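You operate a simulated robot arm through the tools that you are given. There is no shell and no other tool.

You are at the controls of a simulated robot arm. One attempt, no reset.

Task
Put things in order on the top of the short bench. At the end: the large white pad stands where the silver grease tin stood; the green tube end stands where the yellow tape holder stood; the silver grease tin stands on top of the sail window; the yellow tape holder stands where the large white pad stood; whatever was shut is shut again. Leave all else as you found it, and nothing knocked over.

The check looks at the end state, three seconds after you hand in, the way a careful person would. Anything else that was tipped, shoved, dropped, spilled or broken makes it a failure.

Robot
A 6-joint arm with a two-finger gripper, fixed in place. Base frame: the origin is at the foot of the arm, x ahead of it, y to its left, z up; the work surface is at about z = 0. Units: m, degrees, N and s.
With the tool pointing down near the work surface it reaches from about 0.24 to 0.62 m from the base axis. Its first joint turns from -66.0 to 66.0 degrees. Payload 1.37 kg.
Tool frame: the origin (TCP) lies between the finger pads and is the grasp point; the fingertips stand 0.022 m ahead of it; z points along the fingers, y is the line along which they close. Largest opening 0.092 m; the body of the gripper starts 0.065 m behind the TCP.
Orientation is that of the tool frame in the base frame, as a unit quaternion [x, y, z, w]. With the fingers straight down and closing along the base's y, the tool's x points along the base's -x, its y along +y and its z along -z.

Tools
- The arm moves only by the tool jog_arm. Its argument "steps" is a list of rows, each a list of 3 entries, a list of its own where there are three numbers: the opening, from 0 (shut) to 1 (fully open), then the shift along the tool's x, y, z in cm, then the turn, a rotation vector about the tool's x, y, z in degrees. In form: [[gripper, [dx, dy, dz], [ax, ay, az]], ...]. A call has 1 to 20 rows; each row shifts and turns the commanded pose from where the row before left it, along the tool's axes as they then stand. A row lasts 0.2 s, in which the tool goes at most 0.05 m and 8.6 degrees; a call with a longer step from one row to the next is refused whole, and so is a gripper value outside its range. Where a pose cannot be reached the arm comes as near as it can. A force on the tool above 40 N (or 10 N above the force at the start of the call, whichever is more), or a blocked arm, ends the call early, and 0.2 s more pass. Each finger halts on what it meets, pressing with about 26 N; the grip force reading is that of the motor and also rises with nothing between the fingers. The clock runs only during rows and for 0.2 s after the last one: add rows that do not move to give the fingers time. It gives the time, the measured TCP pose, the force on the tool (base axes), the opening and the grip force at its end, in the units of the frame above (readings bear some noise), with the torque about the TCP (base axes, N m) and any sound that the robot's microphone picked up.
- Cameras (640 x 400 px; columns grow to the right, rows downward): "scene" is fixed at [0.0457, -0.451, 0.5722]; the picture's right is [0.59, -0.80, 0.00], its down [-0.53, -0.40, -0.75] and it looks along [0.60, 0.44, -0.67] (base axes); focal length 267 px, centre (320, 200). "wrist" rides on the gripper at [0.071, 0.019, -0.102] in the tool frame; the picture's right is [-0.26, 0.97, 0.00], its down [-0.75, -0.20, -0.63] and it looks along [-0.60, -0.16, 0.78] (tool axes); focal length 280 px, centre (320, 200). There is no depth. A picture from a camera that has moved, and an enlarged one, comes with that camera's place and axes in the base frame and with its lens.
- snapshot(camera): a new picture of that camera. It takes no simulated time.
- inspect(camera, box): a new picture of the part [left, top, right, bottom] of that camera's present view, enlarged. It takes no simulated time.
- close_job(): hands the job in; it is judged then, once.

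Nothing tells you positions but the pictures and the camera data. Unless the task says otherwise, let go and move clear before handing in.

The tools are called after "Request:" by a JSON object that holds its "name" and its "arguments". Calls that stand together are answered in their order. jog_arm: Moves the arm, as the interface text tells. Its arguments: {"type":"object","properties":{"steps":{"type":"array"}},"required":["steps"]} The other tools are called the same way: snapshot (camera) takes a picture; inspect (camera, box) takes an enlarged picture of a part of a camera's view; close_job () hands the job in.

At the start:

```text
time: 0.0
ee_pos: [0.4016, -0.1306, 0.3119]
tool_rot: [0.001, 1.0, -0.001, 0.0]
force: [0.8, 0.0, -0.6]
moment: [0.01, 0.0, 0.0]
grip_width: 0.0918
grasp_force: 0.0
```

scene: 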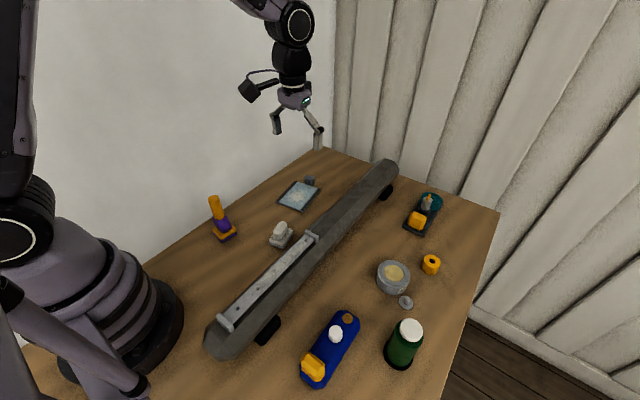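
wrist: 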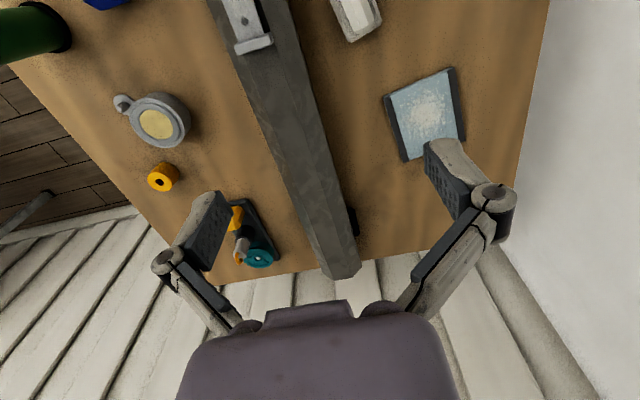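

I see a bench with a long grey beam, several objects on both sides of it, and I need to identify each one. I'll take enlarged views first.

Request:
{"name": "inspect", "arguments": {"camera": "scene", "box": [180, 140, 340, 260]}}

Request:
{"name": "inspect", "arguments": {"camera": "scene", "box": [360, 170, 480, 260]}}

Request:
{"name": "inspect", "arguments": {"camera": "scene", "box": [280, 240, 460, 400]}}

Request:
{"name": "inspect", "arguments": {"camera": "scene", "box": [180, 150, 420, 380]}}

Request:
{"name": "inspect", "arguments": {"camera": "wrist", "box": [80, 60, 300, 280]}}

Request:
{"name": "inspect", "arguments": {"camera": "wrist", "box": [320, 0, 520, 200]}}

```text
3.33 times, centred on (260, 200) of scene
camera zoom: at [0.0457, -0.451, 0.5722], right [0.59, -0.8, 0.0], down [-0.53, -0.4, -0.75], along [0.6, 0.44, -0.67], focal length 890 px, centre (520, 200)
```

zoom: 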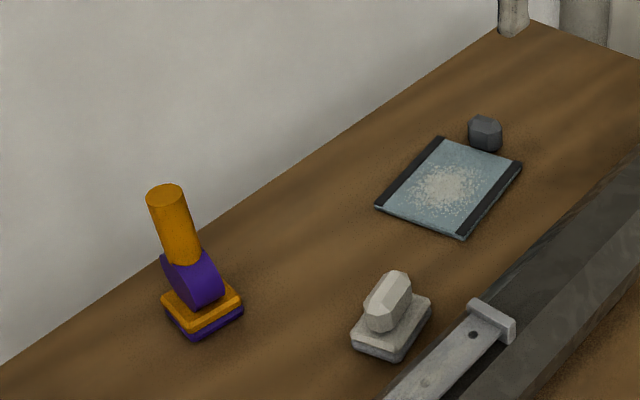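

```text
4.44 times, centred on (420, 215) of scene
camera zoom: at [0.0457, -0.451, 0.5722], right [0.59, -0.8, 0.0], down [-0.53, -0.4, -0.75], along [0.6, 0.44, -0.67], focal length 1186 px, centre (-124, 133)
```

zoom: 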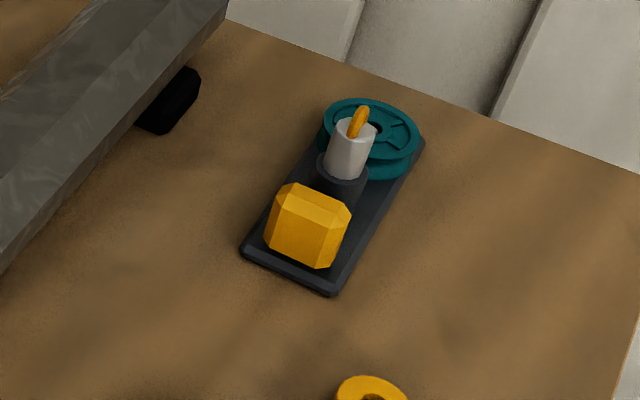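

```text
2.50 times, centred on (370, 320) of scene
camera zoom: at [0.0457, -0.451, 0.5722], right [0.59, -0.8, 0.0], down [-0.53, -0.4, -0.75], along [0.6, 0.44, -0.67], focal length 667 px, centre (195, -100)
```

zoom: 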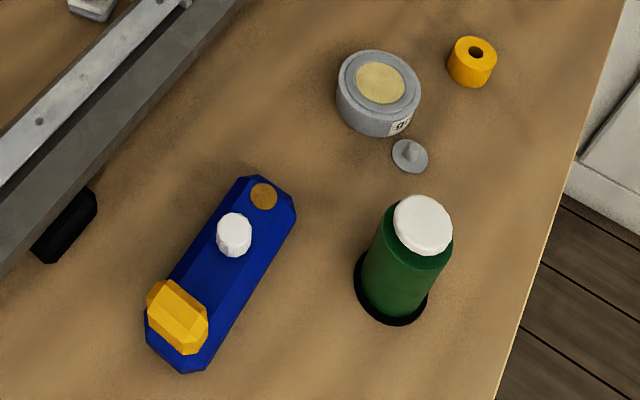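

```text
1.74 times, centred on (300, 265) of scene
camera zoom: at [0.0457, -0.451, 0.5722], right [0.59, -0.8, 0.0], down [-0.53, -0.4, -0.75], along [0.6, 0.44, -0.67], focal length 464 px, centre (355, 87)
```

zoom: 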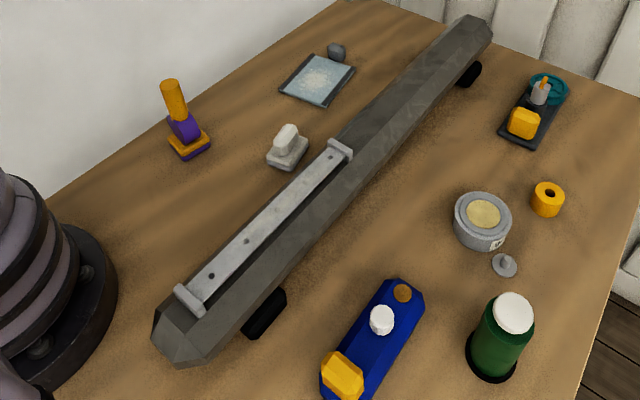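

```text
1.82 times, centred on (190, 170) of wrist
camera zoom: at [0.3312, -0.1121, 0.4134], right [0.26, 0.96, 0.0], down [0.75, -0.2, 0.63], along [0.6, -0.17, -0.78], focal length 510 px, centre (556, 254)
```

zoom: 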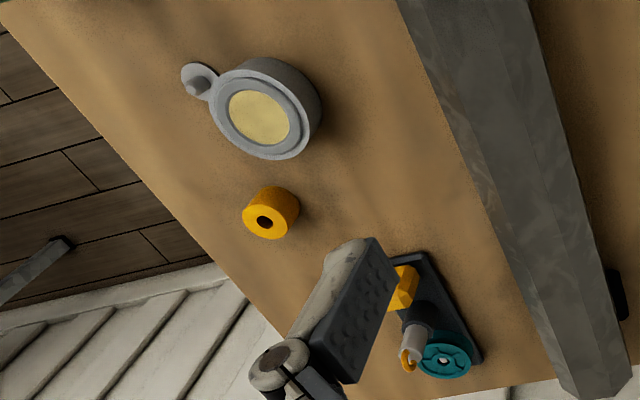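

```text
2.00 times, centred on (420, 100) of wrist
camera zoom: at [0.3312, -0.1121, 0.4134], right [0.26, 0.96, 0.0], down [0.75, -0.2, 0.63], along [0.6, -0.17, -0.78], focal length 561 px, centre (120, 400)
```

zoom: 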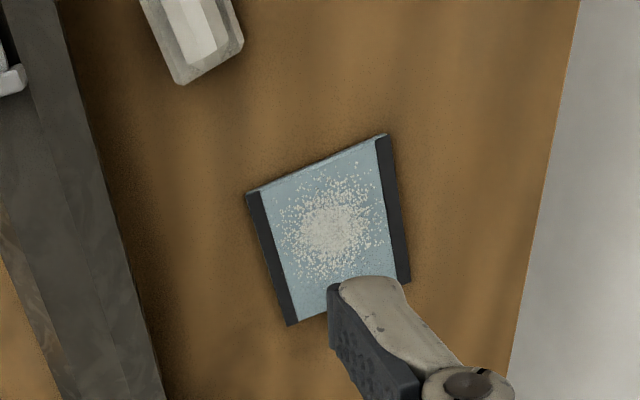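

The pad (pale block with a handle), the tin (grey, with grease), the sail window (blue pane) and the green cylinder seem clear. The yellow item needs a closer look, so I'll move the wrist camera over the right-hand side.

Request:
{"name": "jog_arm", "arguments": {"steps": [[1, [1.5, -4, 0], [0, 0, 0]], [1, [1.5, -4, 0], [0, 0, 0]], [1, [1.5, -4, 0], [0, 0, 0]], [1, [1.5, -4, 0], [0, 0, 0]], [1, [1, -2, 0], [0, 0, 0]], [1, [0, 0, 0], [0, 0, 0]]]}}

Request:
{"name": "snapshot", "arguments": {"camera": "wrist"}}

Request:
{"name": "snapshot", "arguments": {"camera": "scene"}}

```text
time: 1.4
ee_pos: [0.3334, -0.3112, 0.3091]
tool_rot: [0.0, 1.0, -0.002, 0.0]
force: [-0.1, 0.2, -0.1]
moment: [0.02, -0.01, 0.02]
grip_width: 0.0919
grasp_force: 0.1
```

```text
taken
camera wrist: at [0.2633, -0.2915, 0.412], right [0.26, 0.96, 0.0], down [0.75, -0.2, 0.63], along [0.6, -0.17, -0.78], focal length 280 px, centre (320, 200)
```

wrist: 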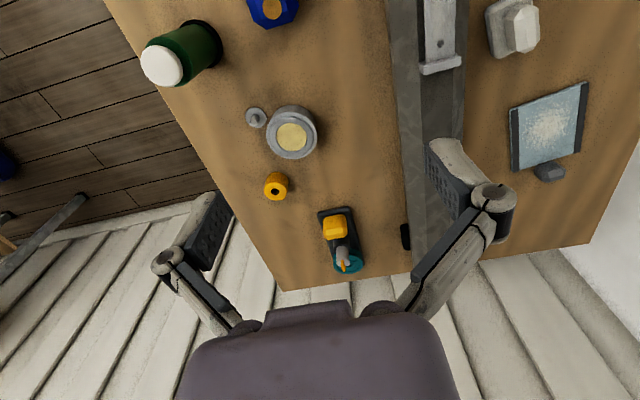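

```text
taken
```

scene: 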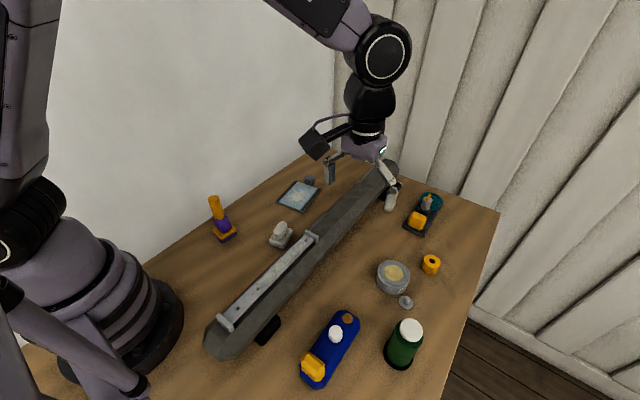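

I'll enlarge these views.

Request:
{"name": "inspect", "arguments": {"camera": "wrist", "box": [120, 0, 330, 130]}}

Request:
{"name": "inspect", "arguments": {"camera": "wrist", "box": [230, 80, 390, 290]}}

Request:
{"name": "inspect", "arguments": {"camera": "wrist", "box": [230, 90, 330, 210]}}

Request:
{"name": "inspect", "arguments": {"camera": "wrist", "box": [470, 0, 640, 200]}}

Request:
{"name": "inspect", "arguments": {"camera": "wrist", "box": [0, 100, 120, 280]}}

Request:
{"name": "inspect", "arguments": {"camera": "scene", "box": [360, 230, 450, 320]}}

Request:
{"name": "inspect", "arguments": {"camera": "scene", "box": [370, 300, 440, 390]}}

```text
3.05 times, centred on (225, 65) of wrist
camera zoom: at [0.2633, -0.2915, 0.412], right [0.26, 0.96, 0.0], down [0.75, -0.2, 0.63], along [0.6, -0.17, -0.78], focal length 854 px, centre (610, 611)
```

zoom: 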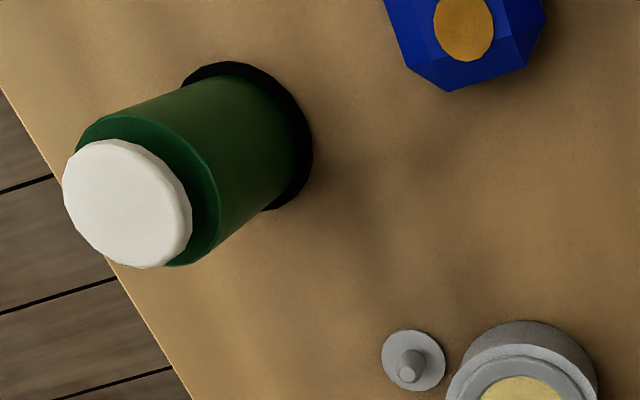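

```text
1.90 times, centred on (310, 185) of wrist
camera zoom: at [0.2633, -0.2915, 0.412], right [0.26, 0.96, 0.0], down [0.75, -0.2, 0.63], along [0.6, -0.17, -0.78], focal length 534 px, centre (339, 229)
```

zoom: 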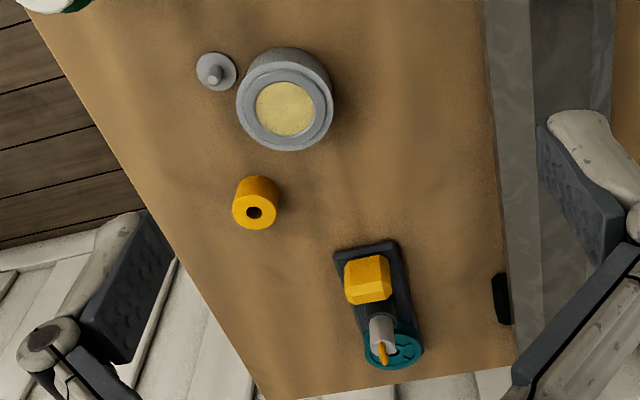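

```text
3.33 times, centred on (280, 150) of wrist
camera zoom: at [0.2633, -0.2915, 0.412], right [0.26, 0.96, 0.0], down [0.75, -0.2, 0.63], along [0.6, -0.17, -0.78], focal length 935 px, centre (453, 367)
```

zoom: 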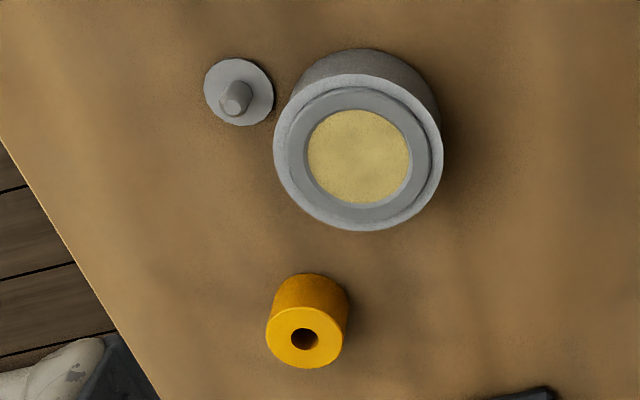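

```text
2.00 times, centred on (555, 100) of wrist
camera zoom: at [0.2633, -0.2915, 0.412], right [0.26, 0.96, 0.0], down [0.75, -0.2, 0.63], along [0.6, -0.17, -0.78], focal length 561 px, centre (-150, 400)
```

zoom: 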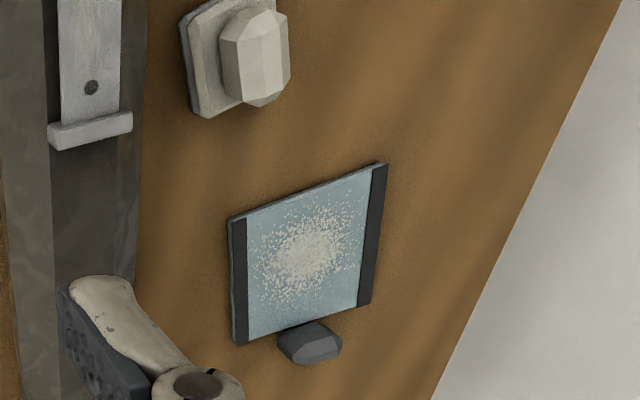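

```text
2.22 times, centred on (60, 190) of wrist
camera zoom: at [0.2633, -0.2915, 0.412], right [0.26, 0.96, 0.0], down [0.75, -0.2, 0.63], along [0.6, -0.17, -0.78], focal length 623 px, centre (898, 222)
```

zoom: 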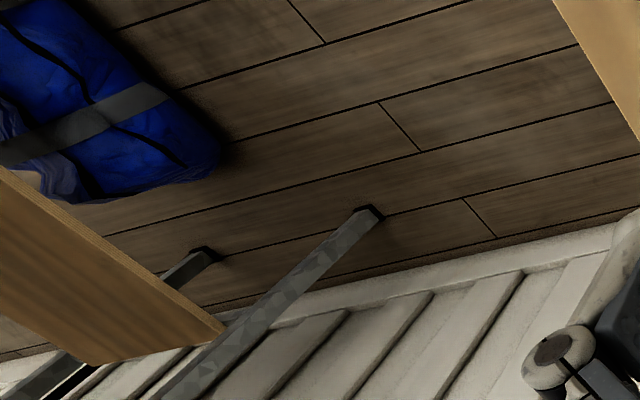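

```text
4.44 times, centred on (405, 275) of scene
camera zoom: at [0.0457, -0.4511, 0.5722], right [0.59, -0.8, 0.0], down [-0.53, -0.4, -0.75], along [0.6, 0.44, -0.67], focal length 1186 px, centre (-58, -133)
```

zoom: 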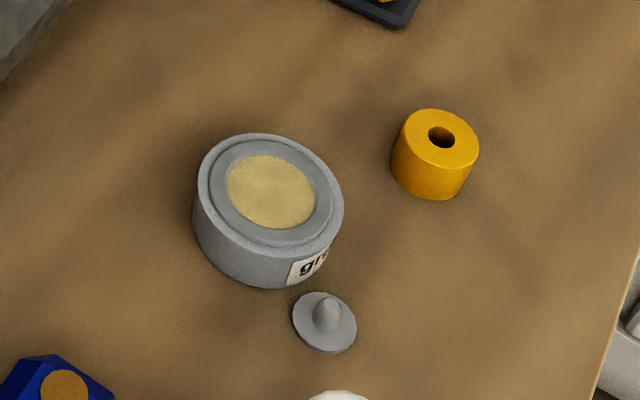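

```text
4.44 times, centred on (405, 345) of scene
camera zoom: at [0.0457, -0.4511, 0.5722], right [0.59, -0.8, 0.0], down [-0.53, -0.4, -0.75], along [0.6, 0.44, -0.67], focal length 1186 px, centre (-58, -444)
```

zoom: 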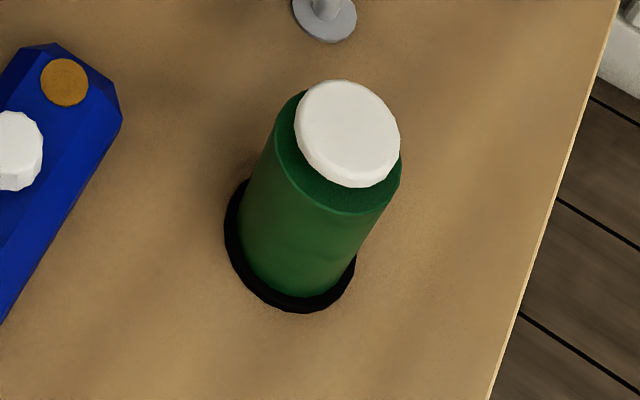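

The ring-shaped yellow piece lies far out (about 0.68 m from the base). Before settling which is the tape holder, I'll look closely at the orange/purple item on the left.

Request:
{"name": "jog_arm", "arguments": {"steps": [[1, [0.63, 3.9, 0], [0, 0, 0]], [1, [0.63, 3.9, 0], [0, 0, 0]], [1, [0.63, 3.9, 0], [0, 0, 0]], [1, [0.63, 3.9, 0], [0, 0, 0]], [1, [0.63, 3.9, 0], [0, 0, 0]], [1, [0.63, 3.9, 0], [0, 0, 0]], [1, [0.63, 3.9, 0], [0, 0, 0]], [1, [0.63, 3.9, 0], [0, 0, 0]], [1, [0.63, 3.9, 0], [0, 0, 0]], [1, [0.63, 3.9, 0], [0, 0, 0]], [1, [0, 0, 0], [0, 0, 0]]]}}

Request:
{"name": "snapshot", "arguments": {"camera": "wrist"}}

Request:
{"name": "inspect", "arguments": {"camera": "wrist", "box": [160, 0, 420, 200]}}

Request:
{"name": "snapshot", "arguments": {"camera": "scene"}}

```text
time: 3.8
ee_pos: [0.2682, 0.0783, 0.3119]
tool_rot: [0.001, 1.0, -0.001, 0.0]
force: [-0.8, 0.6, 0.0]
moment: [0.0, -0.04, -0.02]
grip_width: 0.0921
grasp_force: 0.1
```

```text
taken
camera wrist: at [0.1987, 0.0968, 0.4129], right [0.26, 0.96, 0.0], down [0.75, -0.2, 0.63], along [0.6, -0.17, -0.78], focal length 280 px, centre (320, 200)
```

wrist: 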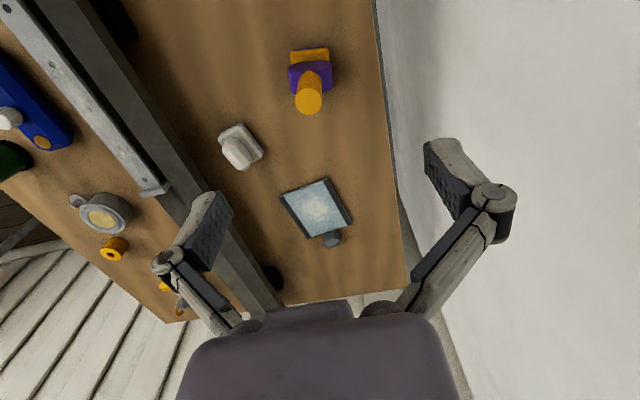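

```text
2.00 times, centred on (290, 100) of wrist
camera zoom: at [0.1987, 0.0968, 0.4129], right [0.26, 0.96, 0.0], down [0.75, -0.2, 0.63], along [0.6, -0.17, -0.78], focal length 561 px, centre (380, 400)
```

zoom: 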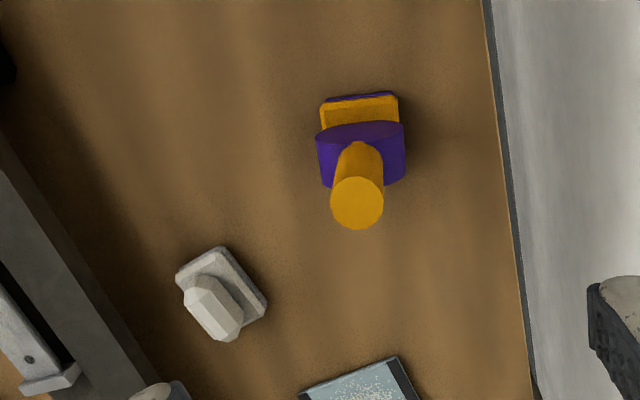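

```text
taken
```

scene: 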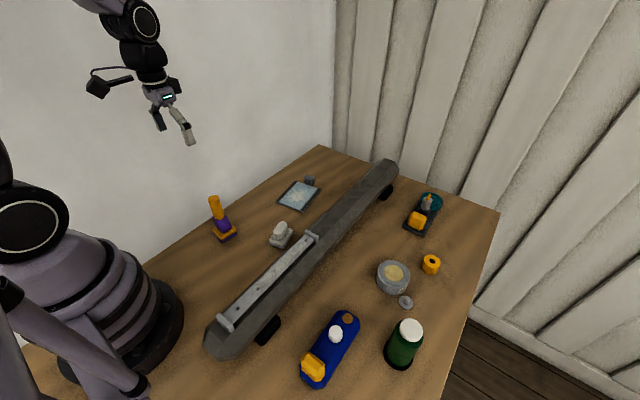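

I'll zoom in hard on the ambiguous items.

Request:
{"name": "inspect", "arguments": {"camera": "scene", "box": [200, 190, 248, 248]}}

Request:
{"name": "inspect", "arguments": {"camera": "wrist", "box": [270, 30, 350, 120]}}

Request:
{"name": "inspect", "arguments": {"camera": "scene", "box": [395, 185, 450, 240]}}

Request:
{"name": "inspect", "arguments": {"camera": "scene", "box": [260, 210, 305, 255]}}

Request:
{"name": "inspect", "arguments": {"camera": "scene", "box": [295, 300, 365, 395]}}

Request:
{"name": "inspect", "arguments": {"camera": "scene", "box": [270, 165, 330, 215]}}

Request:
{"name": "inspect", "arguments": {"camera": "scene", "box": [410, 245, 455, 285]}}

```text
6.90 times, centred on (224, 219) of scene
camera zoom: at [0.0457, -0.451, 0.5722], right [0.59, -0.8, 0.0], down [-0.53, -0.4, -0.75], along [0.6, 0.44, -0.67], focal length 1841 px, centre (982, 69)
```

zoom: 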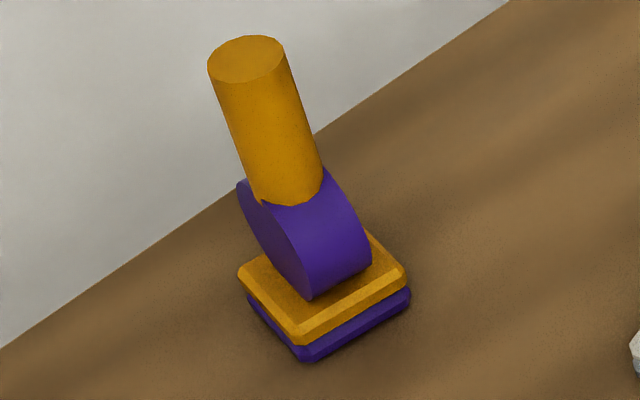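

```text
4.44 times, centred on (310, 75) of wrist
camera zoom: at [0.1987, 0.0968, 0.4129], right [0.26, 0.96, 0.0], down [0.75, -0.2, 0.63], along [0.6, -0.17, -0.78], focal length 1246 px, centre (364, 756)
```

zoom: 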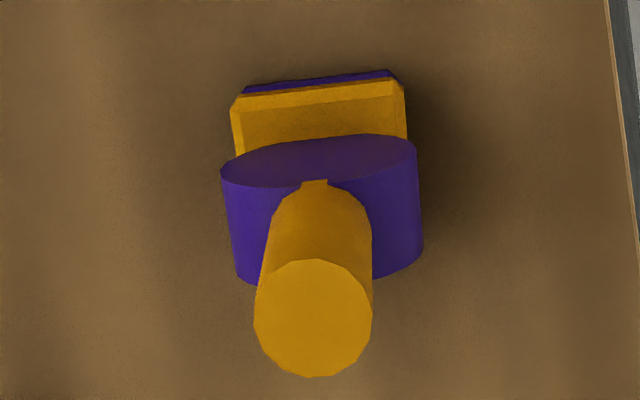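

```text
7.27 times, centred on (422, 212) of scene
camera zoom: at [0.0457, -0.451, 0.5722], right [0.59, -0.8, 0.0], down [-0.53, -0.4, -0.75], along [0.6, 0.44, -0.67], focal length 1941 px, centre (-426, 109)
```

zoom: 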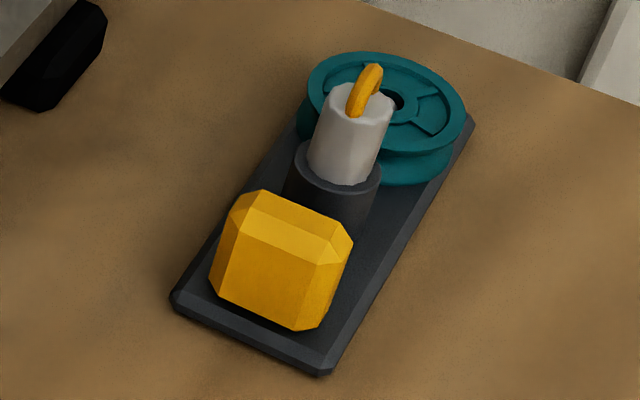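

```text
8.89 times, centred on (282, 232) of scene
camera zoom: at [0.0457, -0.451, 0.5722], right [0.59, -0.8, 0.0], down [-0.53, -0.4, -0.75], along [0.6, 0.44, -0.67], focal length 2372 px, centre (653, -89)
```

zoom: 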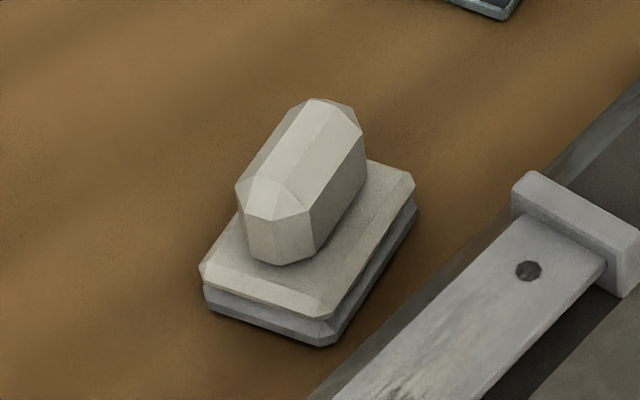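

```text
4.21 times, centred on (330, 348) of scene
camera zoom: at [0.0457, -0.451, 0.5722], right [0.59, -0.8, 0.0], down [-0.53, -0.4, -0.75], along [0.6, 0.44, -0.67], focal length 1124 px, centre (278, -421)
```

zoom: 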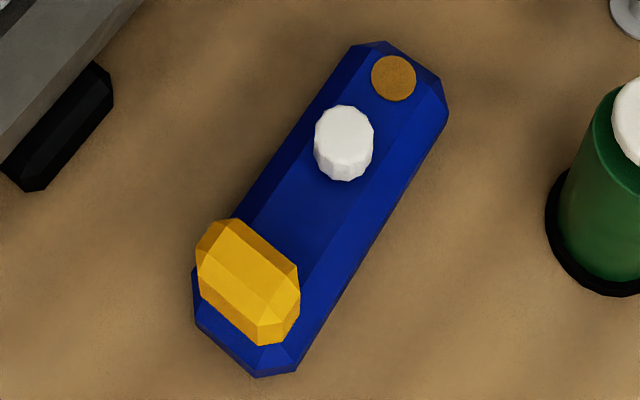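

```text
8.00 times, centred on (300, 190) of scene
camera zoom: at [0.0457, -0.451, 0.5722], right [0.59, -0.8, 0.0], down [-0.53, -0.4, -0.75], along [0.6, 0.44, -0.67], focal length 2135 px, centre (480, 280)
```

zoom: 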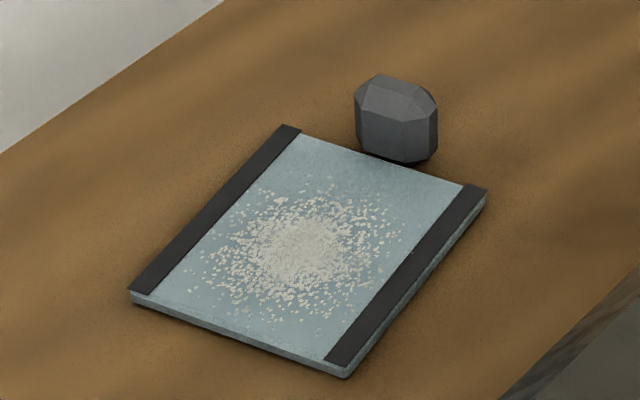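

```text
10.00 times, centred on (432, 265) of scene
camera zoom: at [0.0457, -0.451, 0.5722], right [0.59, -0.8, 0.0], down [-0.53, -0.4, -0.75], along [0.6, 0.44, -0.67], focal length 2669 px, centre (-805, -450)
```

zoom: 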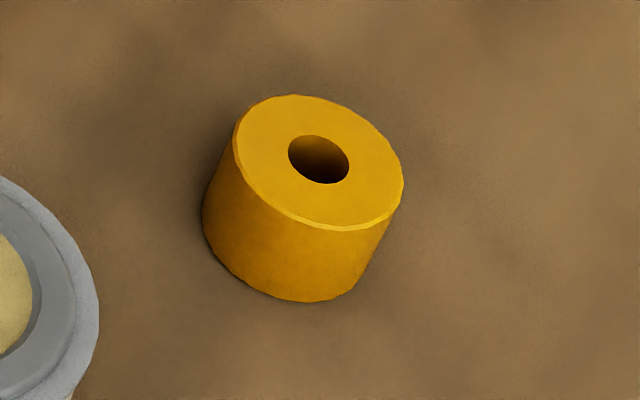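

The yellow item with the purple tape roll, handle and base (at about x 0.29, y 0.056) I take to be the tape holder: it is shaped like a tape dispenser. The ring lies out of the working reach. Tin ≈ (0.428, -0.382), window centre ≈ (0.542, -0.002). First I'll hover over the tin, with the gripper turned so the fingers clear the small knobbed disc.

Request:
{"name": "jog_arm", "arguments": {"steps": [[1, [-1.34, -3.83, 0], [0, 0, 0]], [1, [-1.34, -3.83, 0], [0, 0, 0]], [1, [-1.34, -3.83, 0], [0, 0, 0]], [1, [-1.34, -3.83, 0], [0, 0, 0]], [1, [-1.34, -3.83, 0], [0, 0, 0]], [1, [-1.34, -3.83, 0], [0, 0, 0]], [1, [-1.34, -3.83, 0], [0, 0, 0]], [1, [-1.34, -3.83, 0], [0, 0, 0]], [1, [-1.34, -3.83, 0], [0, 0, 0]], [1, [-1.34, -3.83, 0], [0, 0, 0]], [1, [-1.34, -3.83, 0], [0, 0, 0]], [1, [-1.34, -3.83, 0], [0, 0, 0]], [1, [0, 0, 4], [0, 0, -7.5]], [1, [0, 0, 4], [0, 0, -7.5]], [1, [0, 0, 4], [0, 0, -7.5]], [1, [0, 0, 4], [0, 0, -7.5]], [1, [0, 0, 0], [0, 0, 0]]]}}

Request:
{"name": "snapshot", "arguments": {"camera": "wrist"}}

Request:
{"name": "snapshot", "arguments": {"camera": "scene"}}

```text
time: 7.4
ee_pos: [0.4298, -0.3818, 0.1523]
tool_rot: [-0.26, 0.966, 0.0, 0.0]
force: [1.1, 0.9, 0.4]
moment: [0.03, 0.03, 0.01]
grip_width: 0.092
grasp_force: 0.0
```

```text
taken
camera wrist: at [0.3587, -0.4002, 0.2537], right [-0.26, 0.97, 0.0], down [0.75, 0.2, 0.62], along [0.6, 0.16, -0.78], focal length 280 px, centre (320, 200)
```

wrist: 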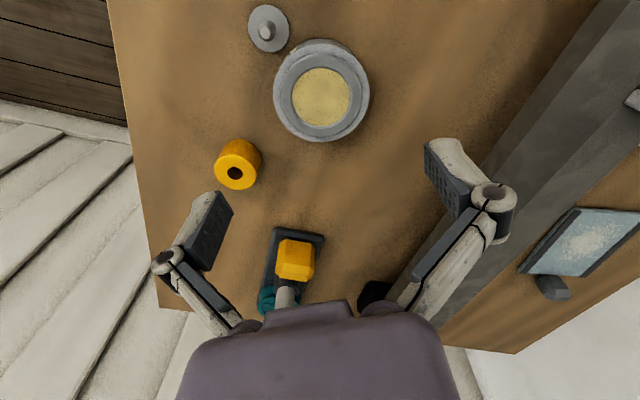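

```text
taken
```

scene: 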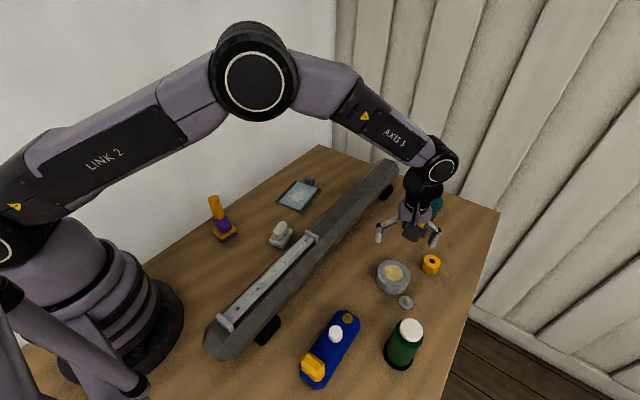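

The tin sits just under the gripper and the fingers clear the disc and ring. I'll shift slightly and go most of the way down, then check.

Request:
{"name": "jog_arm", "arguments": {"steps": [[1, [0.24, 0.19, 2.5], [0, 0, 0]], [1, [0, 0, 2.5], [0, 0, 0]], [1, [0, 0, 2], [0, 0, 0]], [1, [0, 0, 1], [0, 0, 0]], [1, [0, 0, 0], [0, 0, 0]]]}}

Request:
{"name": "snapshot", "arguments": {"camera": "wrist"}}

Request:
{"name": "inspect", "arguments": {"camera": "scene", "box": [340, 190, 460, 330]}}

```text
time: 8.6
ee_pos: [0.4254, -0.3806, 0.073]
tool_rot: [-0.259, 0.966, -0.001, 0.0]
force: [0.0, -0.2, -0.8]
moment: [0.01, -0.01, -0.01]
grip_width: 0.0925
grasp_force: 0.0
```

```text
taken
camera wrist: at [0.3552, -0.3996, 0.1729], right [-0.26, 0.97, 0.0], down [0.75, 0.2, 0.62], along [0.6, 0.16, -0.78], focal length 280 px, centre (320, 200)
```

wrist: 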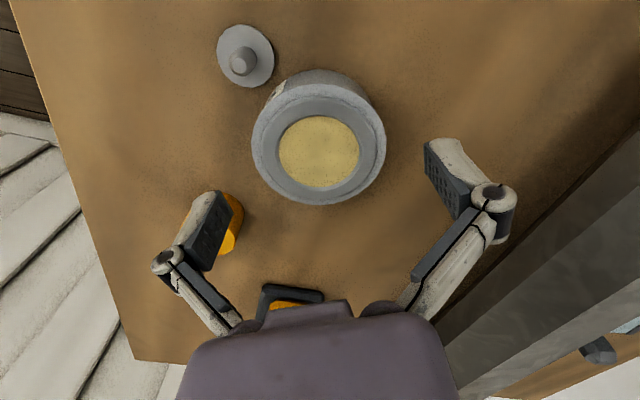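

```text
2.86 times, centred on (400, 260) of scene
camera zoom: at [0.0457, -0.451, 0.5722], right [0.59, -0.8, 0.0], down [-0.53, -0.4, -0.75], along [0.6, 0.44, -0.67], focal length 763 px, centre (91, 29)
```

zoom: 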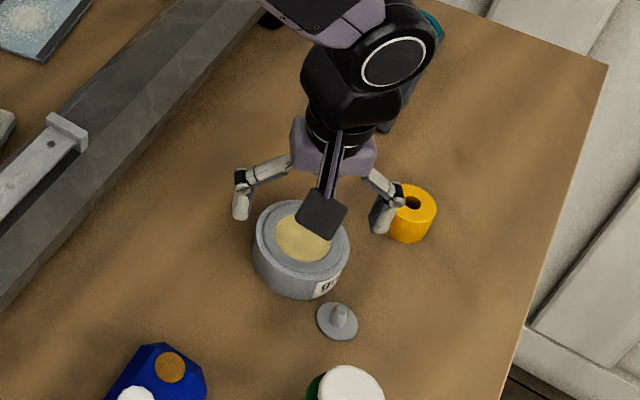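

Centred well on the tin. Going down and closing.

Request:
{"name": "jog_arm", "arguments": {"steps": [[1, [0, 0, 2], [0, 0, 0]], [1, [0, 0, 1.5], [0, 0, 0]], [1, [0, 0, 1], [0, 0, 0]], [1, [0, 0, 0], [0, 0, 0]], [0.7, [0, 0, 0], [0, 0, 0]], [0.7, [0, 0, 0], [0, 0, 0]], [0.7, [0, 0, 0], [0, 0, 0]], [0.7, [0, 0, 0], [0, 0, 0]]]}}

Request:
{"name": "snapshot", "arguments": {"camera": "wrist"}}

```text
time: 10.4
ee_pos: [0.4262, -0.381, 0.0284]
tool_rot: [-0.258, 0.966, -0.001, 0.0]
force: [-1.3, 0.2, 6.7]
moment: [-0.03, 0.01, 0.02]
grip_width: 0.0737
grasp_force: 25.5
```

```text
taken
camera wrist: at [0.3551, -0.3996, 0.1293], right [-0.26, 0.97, 0.0], down [0.75, 0.2, 0.63], along [0.6, 0.16, -0.78], focal length 280 px, centre (320, 200)
```

wrist: 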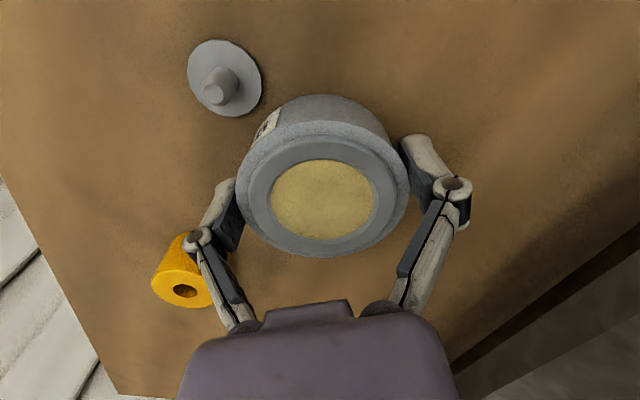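

The tin is gripped at 74 mm. Lifting it gently.

Request:
{"name": "jog_arm", "arguments": {"steps": [[0.6, [0, 0, -0.5], [0, 0, 0]], [0.6, [0, 0, -1], [0, 0, 0]], [0.6, [0, 0, -2], [0, 0, 0]], [0.6, [0, 0, -3], [0, 0, 0]], [0.6, [0, 0, -3], [0, 0, 0]], [0.6, [0, 0, -3], [0, 0, 0]], [0.6, [0, 0, -2], [0, 0, 0]], [0.6, [0, 0, -1], [0, 0, 0]], [0.6, [0, 0, 0], [0, 0, 0]]]}}

Request:
{"name": "snapshot", "arguments": {"camera": "wrist"}}

Request:
{"name": "snapshot", "arguments": {"camera": "scene"}}

```text
time: 12.4
ee_pos: [0.4262, -0.3813, 0.1842]
tool_rot: [-0.259, 0.966, 0.0, 0.0]
force: [-1.0, 0.1, -1.4]
moment: [0.02, -0.01, 0.01]
grip_width: 0.0737
grasp_force: 26.0
```

```text
taken
camera wrist: at [0.3564, -0.3995, 0.2837], right [-0.26, 0.97, 0.0], down [0.75, 0.2, 0.62], along [0.6, 0.16, -0.78], focal length 280 px, centre (320, 200)
```

wrist: 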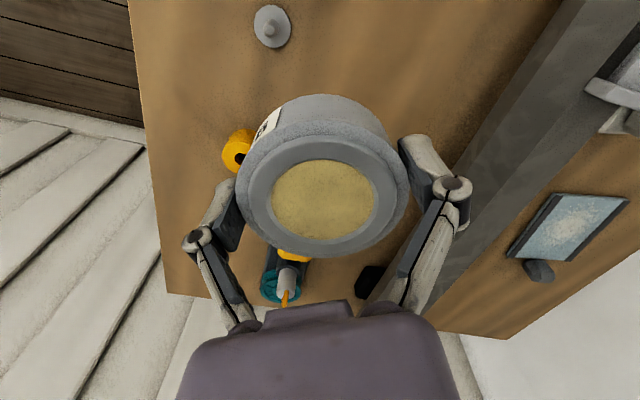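

```text
taken
```

scene: 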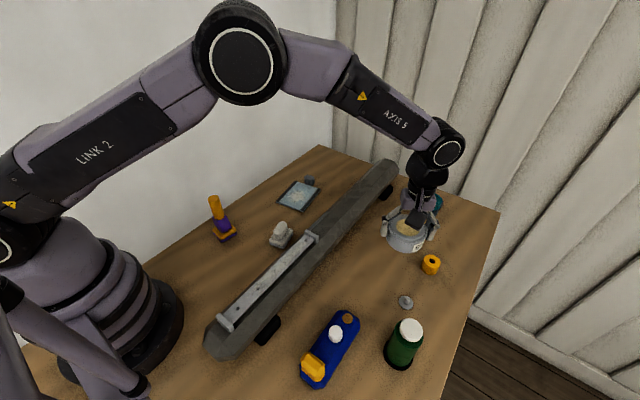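

Tin in hand, level, and nothing else moved. Now carrying it over the beam to above the sail window.

Request:
{"name": "jog_arm", "arguments": {"steps": [[0.6, [0, 0, -2.5], [0, 0, 0]], [0.6, [0, 0, -2.5], [0, 0, 0]], [0.6, [-1.45, 1.35, 0], [0, 0, 0]], [0.6, [-2.9, 2.7, 0], [0, 0, 0]], [0.6, [-2.9, 2.7, 0], [0, 0, 0]], [0.6, [-2.9, 2.7, 0], [0, 0, 0]], [0.6, [-2.9, 2.7, 0], [0, 0, 0]], [0.6, [-2.9, 2.7, 0], [0, 0, 0]], [0.6, [-2.9, 2.7, 0], [0, 0, 0]], [0.6, [-2.9, 2.7, 0], [0, 0, 0]], [0.6, [-2.9, 2.7, 0], [0, 0, 0]], [0.6, [-2.9, 2.7, 0], [0, 0, 0]], [0.6, [-1.45, 1.35, 0], [0, 0, 0]], [0.6, [0, 0, 0], [0, 0, 0]], [0.6, [0, 0, 0], [0, 0, 0]]]}}

Request:
{"name": "snapshot", "arguments": {"camera": "wrist"}}

Request:
{"name": "snapshot", "arguments": {"camera": "scene"}}

```text
time: 15.6
ee_pos: [0.5433, -0.0018, 0.2324]
tool_rot: [-0.259, 0.966, -0.001, 0.0]
force: [0.7, -0.2, -0.9]
moment: [-0.03, 0.02, -0.01]
grip_width: 0.0738
grasp_force: 26.1
```

```text
taken
camera wrist: at [0.472, -0.0216, 0.3329], right [-0.26, 0.97, 0.0], down [0.75, 0.2, 0.62], along [0.6, 0.16, -0.78], focal length 280 px, centre (320, 200)
```

wrist: 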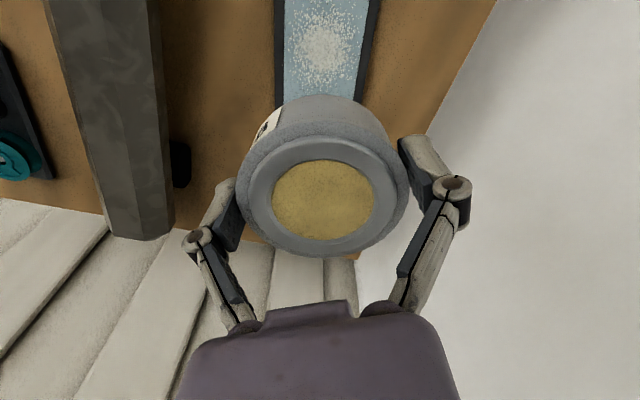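

```text
taken
```

scene: 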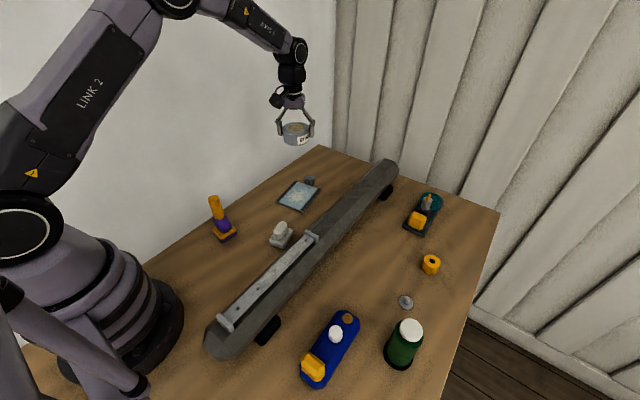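

The tin is over the window centre. Lowering in stages until it just touches.

Request:
{"name": "jog_arm", "arguments": {"steps": [[0.6, [0, 0, 2], [0, 0, 0]], [0.6, [0, 0, 4], [0, 0, 0]], [0.6, [0, 0, 4], [0, 0, 0]], [0.6, [0, 0, 4], [0, 0, 0]], [0.6, [0, 0, 3], [0, 0, 0]], [0.6, [0, 0, 1.5], [0, 0, 0]], [0.6, [0, 0, 0.6], [0, 0, 0]], [0.6, [0, 0, 0], [0, 0, 0]], [0.6, [0, 0, 0], [0, 0, 0]]]}}

Request:
{"name": "inspect", "arguments": {"camera": "scene", "box": [250, 140, 350, 230]}}

```text
time: 17.6
ee_pos: [0.5445, -0.0014, 0.04]
tool_rot: [-0.26, 0.966, -0.001, 0.0]
force: [0.5, -1.2, -1.3]
moment: [-0.01, -0.01, 0.0]
grip_width: 0.0736
grasp_force: 26.4
```

```text
4.44 times, centred on (300, 185) of scene
camera zoom: at [0.0457, -0.451, 0.5722], right [0.59, -0.8, 0.0], down [-0.53, -0.4, -0.75], along [0.6, 0.44, -0.67], focal length 1186 px, centre (409, 267)
```

zoom: 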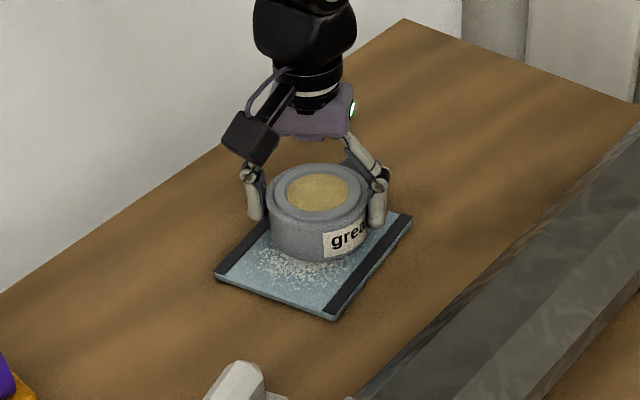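

Nearly there; a few millimetres back toward the base, then the last bit down.

Request:
{"name": "jog_arm", "arguments": {"steps": [[0.6, [0.35, 0.2, 0], [0, 0, 0]], [0.6, [0, 0, 0.2], [0, 0, 0]], [0.6, [0, 0, 0.2], [0, 0, 0]], [0.6, [0, 0, 0], [0, 0, 0]]]}}

Request:
{"name": "inspect", "arguments": {"camera": "scene", "box": [270, 160, 330, 215]}}

```text
time: 18.6
ee_pos: [0.5393, -0.0019, 0.0365]
tool_rot: [-0.259, 0.966, -0.001, 0.001]
force: [-0.7, 0.1, -0.2]
moment: [0.0, -0.03, -0.01]
grip_width: 0.0736
grasp_force: 25.4
```

```text
7.27 times, centred on (300, 188) of scene
camera zoom: at [0.0457, -0.451, 0.5722], right [0.59, -0.8, 0.0], down [-0.53, -0.4, -0.75], along [0.6, 0.44, -0.67], focal length 1941 px, centre (466, 291)
```

zoom: 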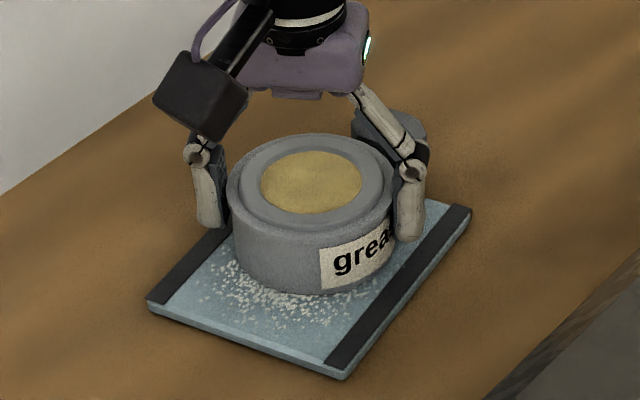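

Still slightly past centre; moving 7 mm back and lowering until contact.

Request:
{"name": "jog_arm", "arguments": {"steps": [[0.6, [0.7, 0, 0], [0, 0, 0]], [0.6, [0, 0, 0.1], [0, 0, 0]], [0.6, [0, 0, 0.1], [0, 0, 0]], [0.6, [0, 0, 0], [0, 0, 0]]]}}

Request:
{"name": "inspect", "arguments": {"camera": "scene", "box": [270, 160, 330, 215]}}

```text
time: 19.6
ee_pos: [0.5339, -0.0037, 0.036]
tool_rot: [-0.259, 0.966, -0.001, 0.001]
force: [-2.5, -2.4, 13.8]
moment: [-0.05, 0.06, 0.08]
grip_width: 0.0738
grasp_force: 26.2
```

```text
7.27 times, centred on (300, 188) of scene
camera zoom: at [0.0456, -0.451, 0.5722], right [0.59, -0.8, 0.0], down [-0.53, -0.4, -0.75], along [0.6, 0.44, -0.66], focal length 1941 px, centre (466, 291)
```

zoom: 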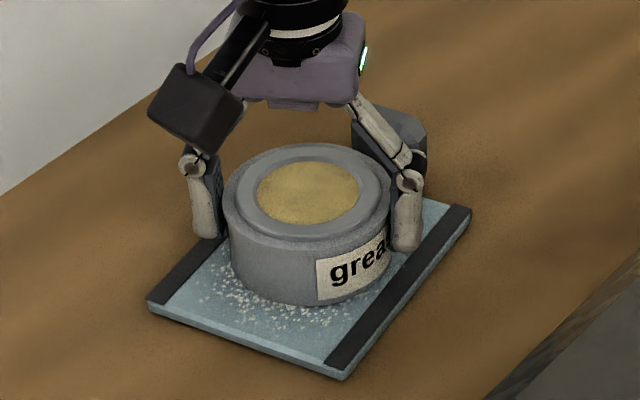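

Contact at 14 N, and the window has not moved. I'll ease off half a millimetre, open and rise.

Request:
{"name": "jog_arm", "arguments": {"steps": [[0.6, [0, 0, -0.08], [0, 0, 0]], [0.8, [0, 0, 0], [0, 0, 0]], [0.9, [0, 0, 0], [0, 0, 0]], [1, [0, 0, 0], [0, 0, 0]], [1, [0, 0, 0], [0, 0, 0]], [1, [0, 0, 0], [0, 0, 0]], [1, [0, 0, -1], [0, 0, 0]], [1, [0, 0, -2], [0, 0, 0]], [1, [0, 0, -3], [0, 0, 0]], [1, [0, 0, -4], [0, 0, 0]], [1, [0, 0, -4], [0, 0, 0]], [1, [0, 0, -4], [0, 0, 0]], [1, [0, 0, 0], [0, 0, 0]]]}}

Request:
{"name": "inspect", "arguments": {"camera": "scene", "box": [270, 160, 330, 215]}}

Request:
{"name": "snapshot", "arguments": {"camera": "wrist"}}

```text
time: 22.4
ee_pos: [0.5313, -0.0061, 0.2163]
tool_rot: [-0.259, 0.966, 0.0, 0.0]
force: [0.4, -0.4, -0.3]
moment: [0.02, 0.0, -0.01]
grip_width: 0.0921
grasp_force: 0.1
```

```text
7.27 times, centred on (300, 188) of scene
camera zoom: at [0.0457, -0.451, 0.5722], right [0.59, -0.8, 0.0], down [-0.53, -0.4, -0.75], along [0.6, 0.44, -0.67], focal length 1941 px, centre (466, 291)
```

zoom: 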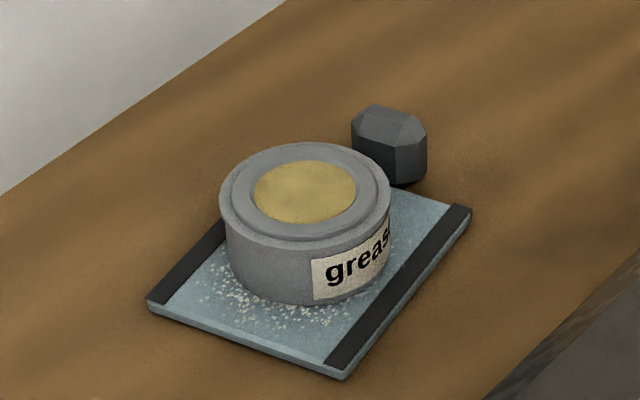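

```text
taken
camera wrist: at [0.4609, -0.0246, 0.3168], right [-0.26, 0.97, 0.0], down [0.76, 0.2, 0.62], along [0.6, 0.16, -0.78], focal length 280 px, centre (320, 200)
```

wrist: 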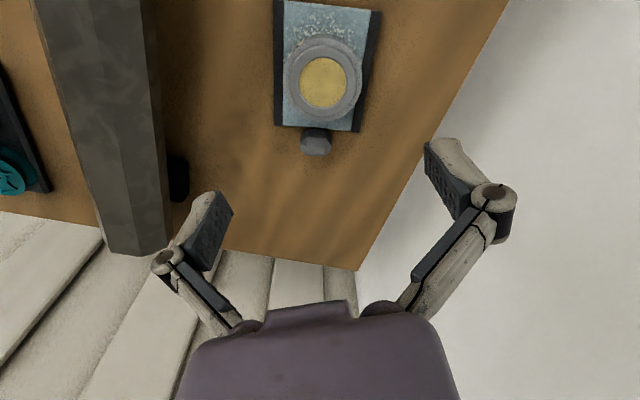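

The tin stands squarely on the window. Next is the pad at about (0.372, -0.080); I'll hover there for a look with the gripper at the pad's angle.

Request:
{"name": "jog_arm", "arguments": {"steps": [[1, [0, 0, 0], [0, 0, 5.77]], [1, [0, 0, 0], [0, 0, 5.77]], [1, [0, 0, 0], [0, 0, 5.77]], [1, [3.43, -0.74, 0], [0, 0, 0]], [1, [3.43, -0.74, 0], [0, 0, 0]], [1, [3.43, -0.74, 0], [0, 0, 0]], [1, [3.43, -0.74, 0], [0, 0, 0]], [1, [3.43, -0.74, 0], [0, 0, 0]], [1, [0, 0, 2.5], [0, 0, 0]], [1, [0, 0, 2.5], [0, 0, 0]], [1, [0, 0, 0], [0, 0, 0]], [1, [0, 0, 0], [0, 0, 0]]]}}

Request:
{"name": "snapshot", "arguments": {"camera": "wrist"}}

Request:
{"name": "snapshot", "arguments": {"camera": "scene"}}

```text
time: 25.0
ee_pos: [0.3735, -0.0778, 0.1635]
tool_rot: [-0.11, 0.994, 0.0, 0.0]
force: [-1.0, -0.4, 0.2]
moment: [0.0, 0.02, 0.01]
grip_width: 0.0921
grasp_force: 0.0
```

```text
taken
camera wrist: at [0.3007, -0.0761, 0.2656], right [0.04, 1.0, 0.0], down [0.78, -0.03, 0.63], along [0.62, -0.03, -0.78], focal length 280 px, centre (320, 200)
```

wrist: 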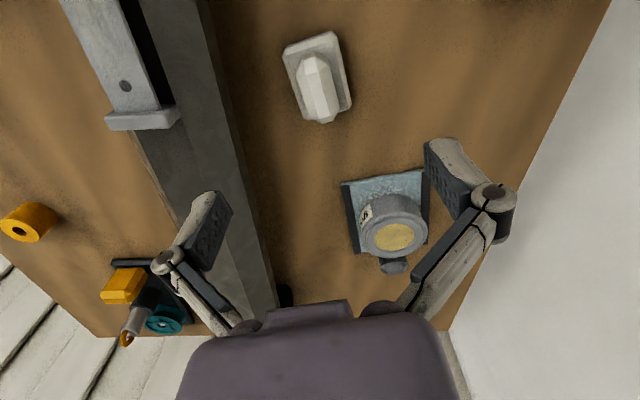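

```text
taken
```

scene: 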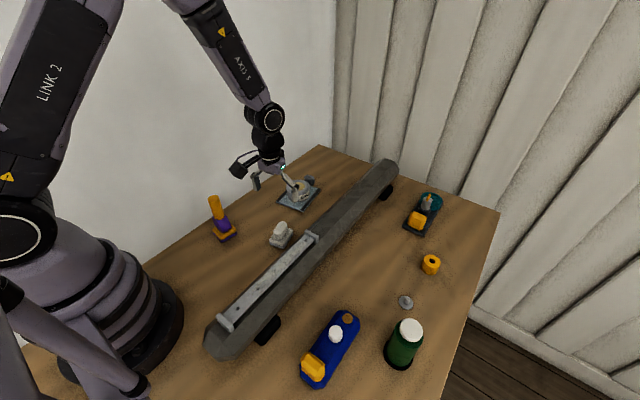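

Request:
{"name": "inspect", "arguments": {"camera": "wrist", "box": [220, 10, 380, 140]}}

Request:
{"name": "inspect", "arguments": {"camera": "scene", "box": [255, 205, 335, 265]}}

```text
3.08 times, centred on (300, 75) of wrist
camera zoom: at [0.3007, -0.0761, 0.2656], right [0.04, 1.0, 0.0], down [0.78, -0.03, 0.63], along [0.62, -0.03, -0.78], focal length 863 px, centre (382, 585)
```

zoom: 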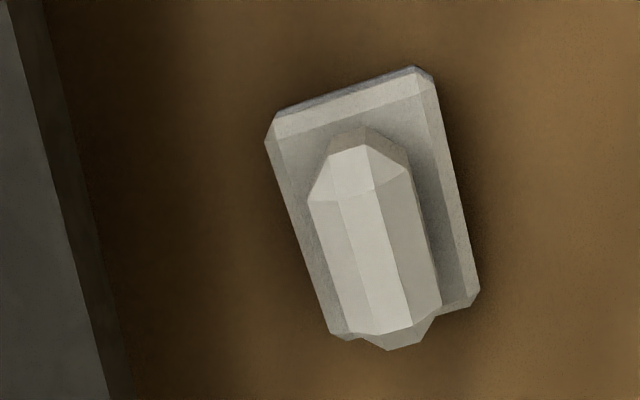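

```text
6.67 times, centred on (295, 235) of scene
camera zoom: at [0.0457, -0.451, 0.5722], right [0.59, -0.8, 0.0], down [-0.53, -0.4, -0.75], along [0.6, 0.44, -0.67], focal length 1779 px, centre (487, -33)
```

zoom: 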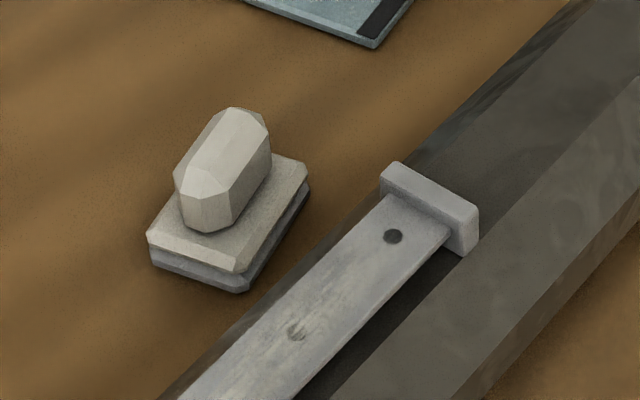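

The pad's centre is about (0.370, -0.080), turned ~13°, with a grip block ~26 mm wide and 52 mm tall. I'll narrow the fingers, come down over the grip block, and hold it by that.

Request:
{"name": "jog_arm", "arguments": {"steps": [[0.6, [0.39, -0.13, 2], [0, 0, 0]], [0.6, [0, 0, 2], [0, 0, 0]], [0.6, [0, 0, 2], [0, 0, 0]], [0.6, [0, 0, 1], [0, 0, 0]], [0.6, [0, 0, 0], [0, 0, 0]], [0.6, [0, 0, 0], [0, 0, 0]]]}}

Request:
{"name": "snapshot", "arguments": {"camera": "wrist"}}

Request:
{"name": "inspect", "arguments": {"camera": "scene", "box": [235, 170, 345, 270]}}

```text
time: 26.4
ee_pos: [0.3688, -0.0793, 0.0954]
tool_rot: [-0.11, 0.994, -0.001, 0.0]
force: [-0.1, -0.1, -0.6]
moment: [-0.02, -0.02, -0.01]
grip_width: 0.0552
grasp_force: 0.0
```

```text
taken
camera wrist: at [0.2966, -0.0775, 0.1966], right [0.04, 1.0, 0.0], down [0.78, -0.03, 0.63], along [0.62, -0.03, -0.78], focal length 280 px, centre (320, 200)
```

wrist: 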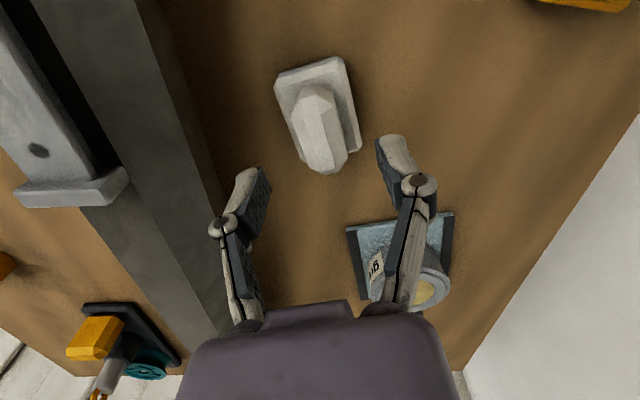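

```text
4.00 times, centred on (290, 220) of scene
camera zoom: at [0.0457, -0.451, 0.5722], right [0.59, -0.8, 0.0], down [-0.53, -0.4, -0.75], along [0.6, 0.44, -0.67], focal length 1068 px, centre (440, 120)
```

zoom: 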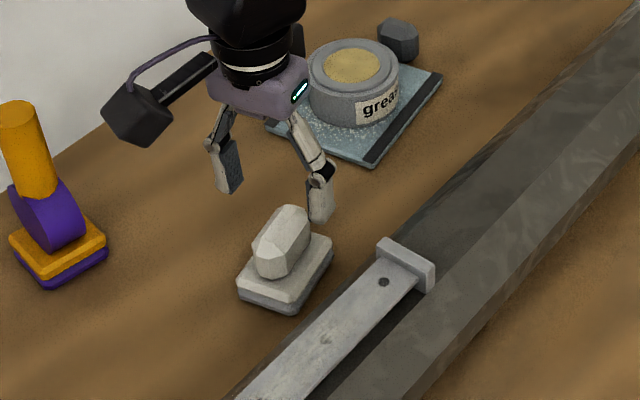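

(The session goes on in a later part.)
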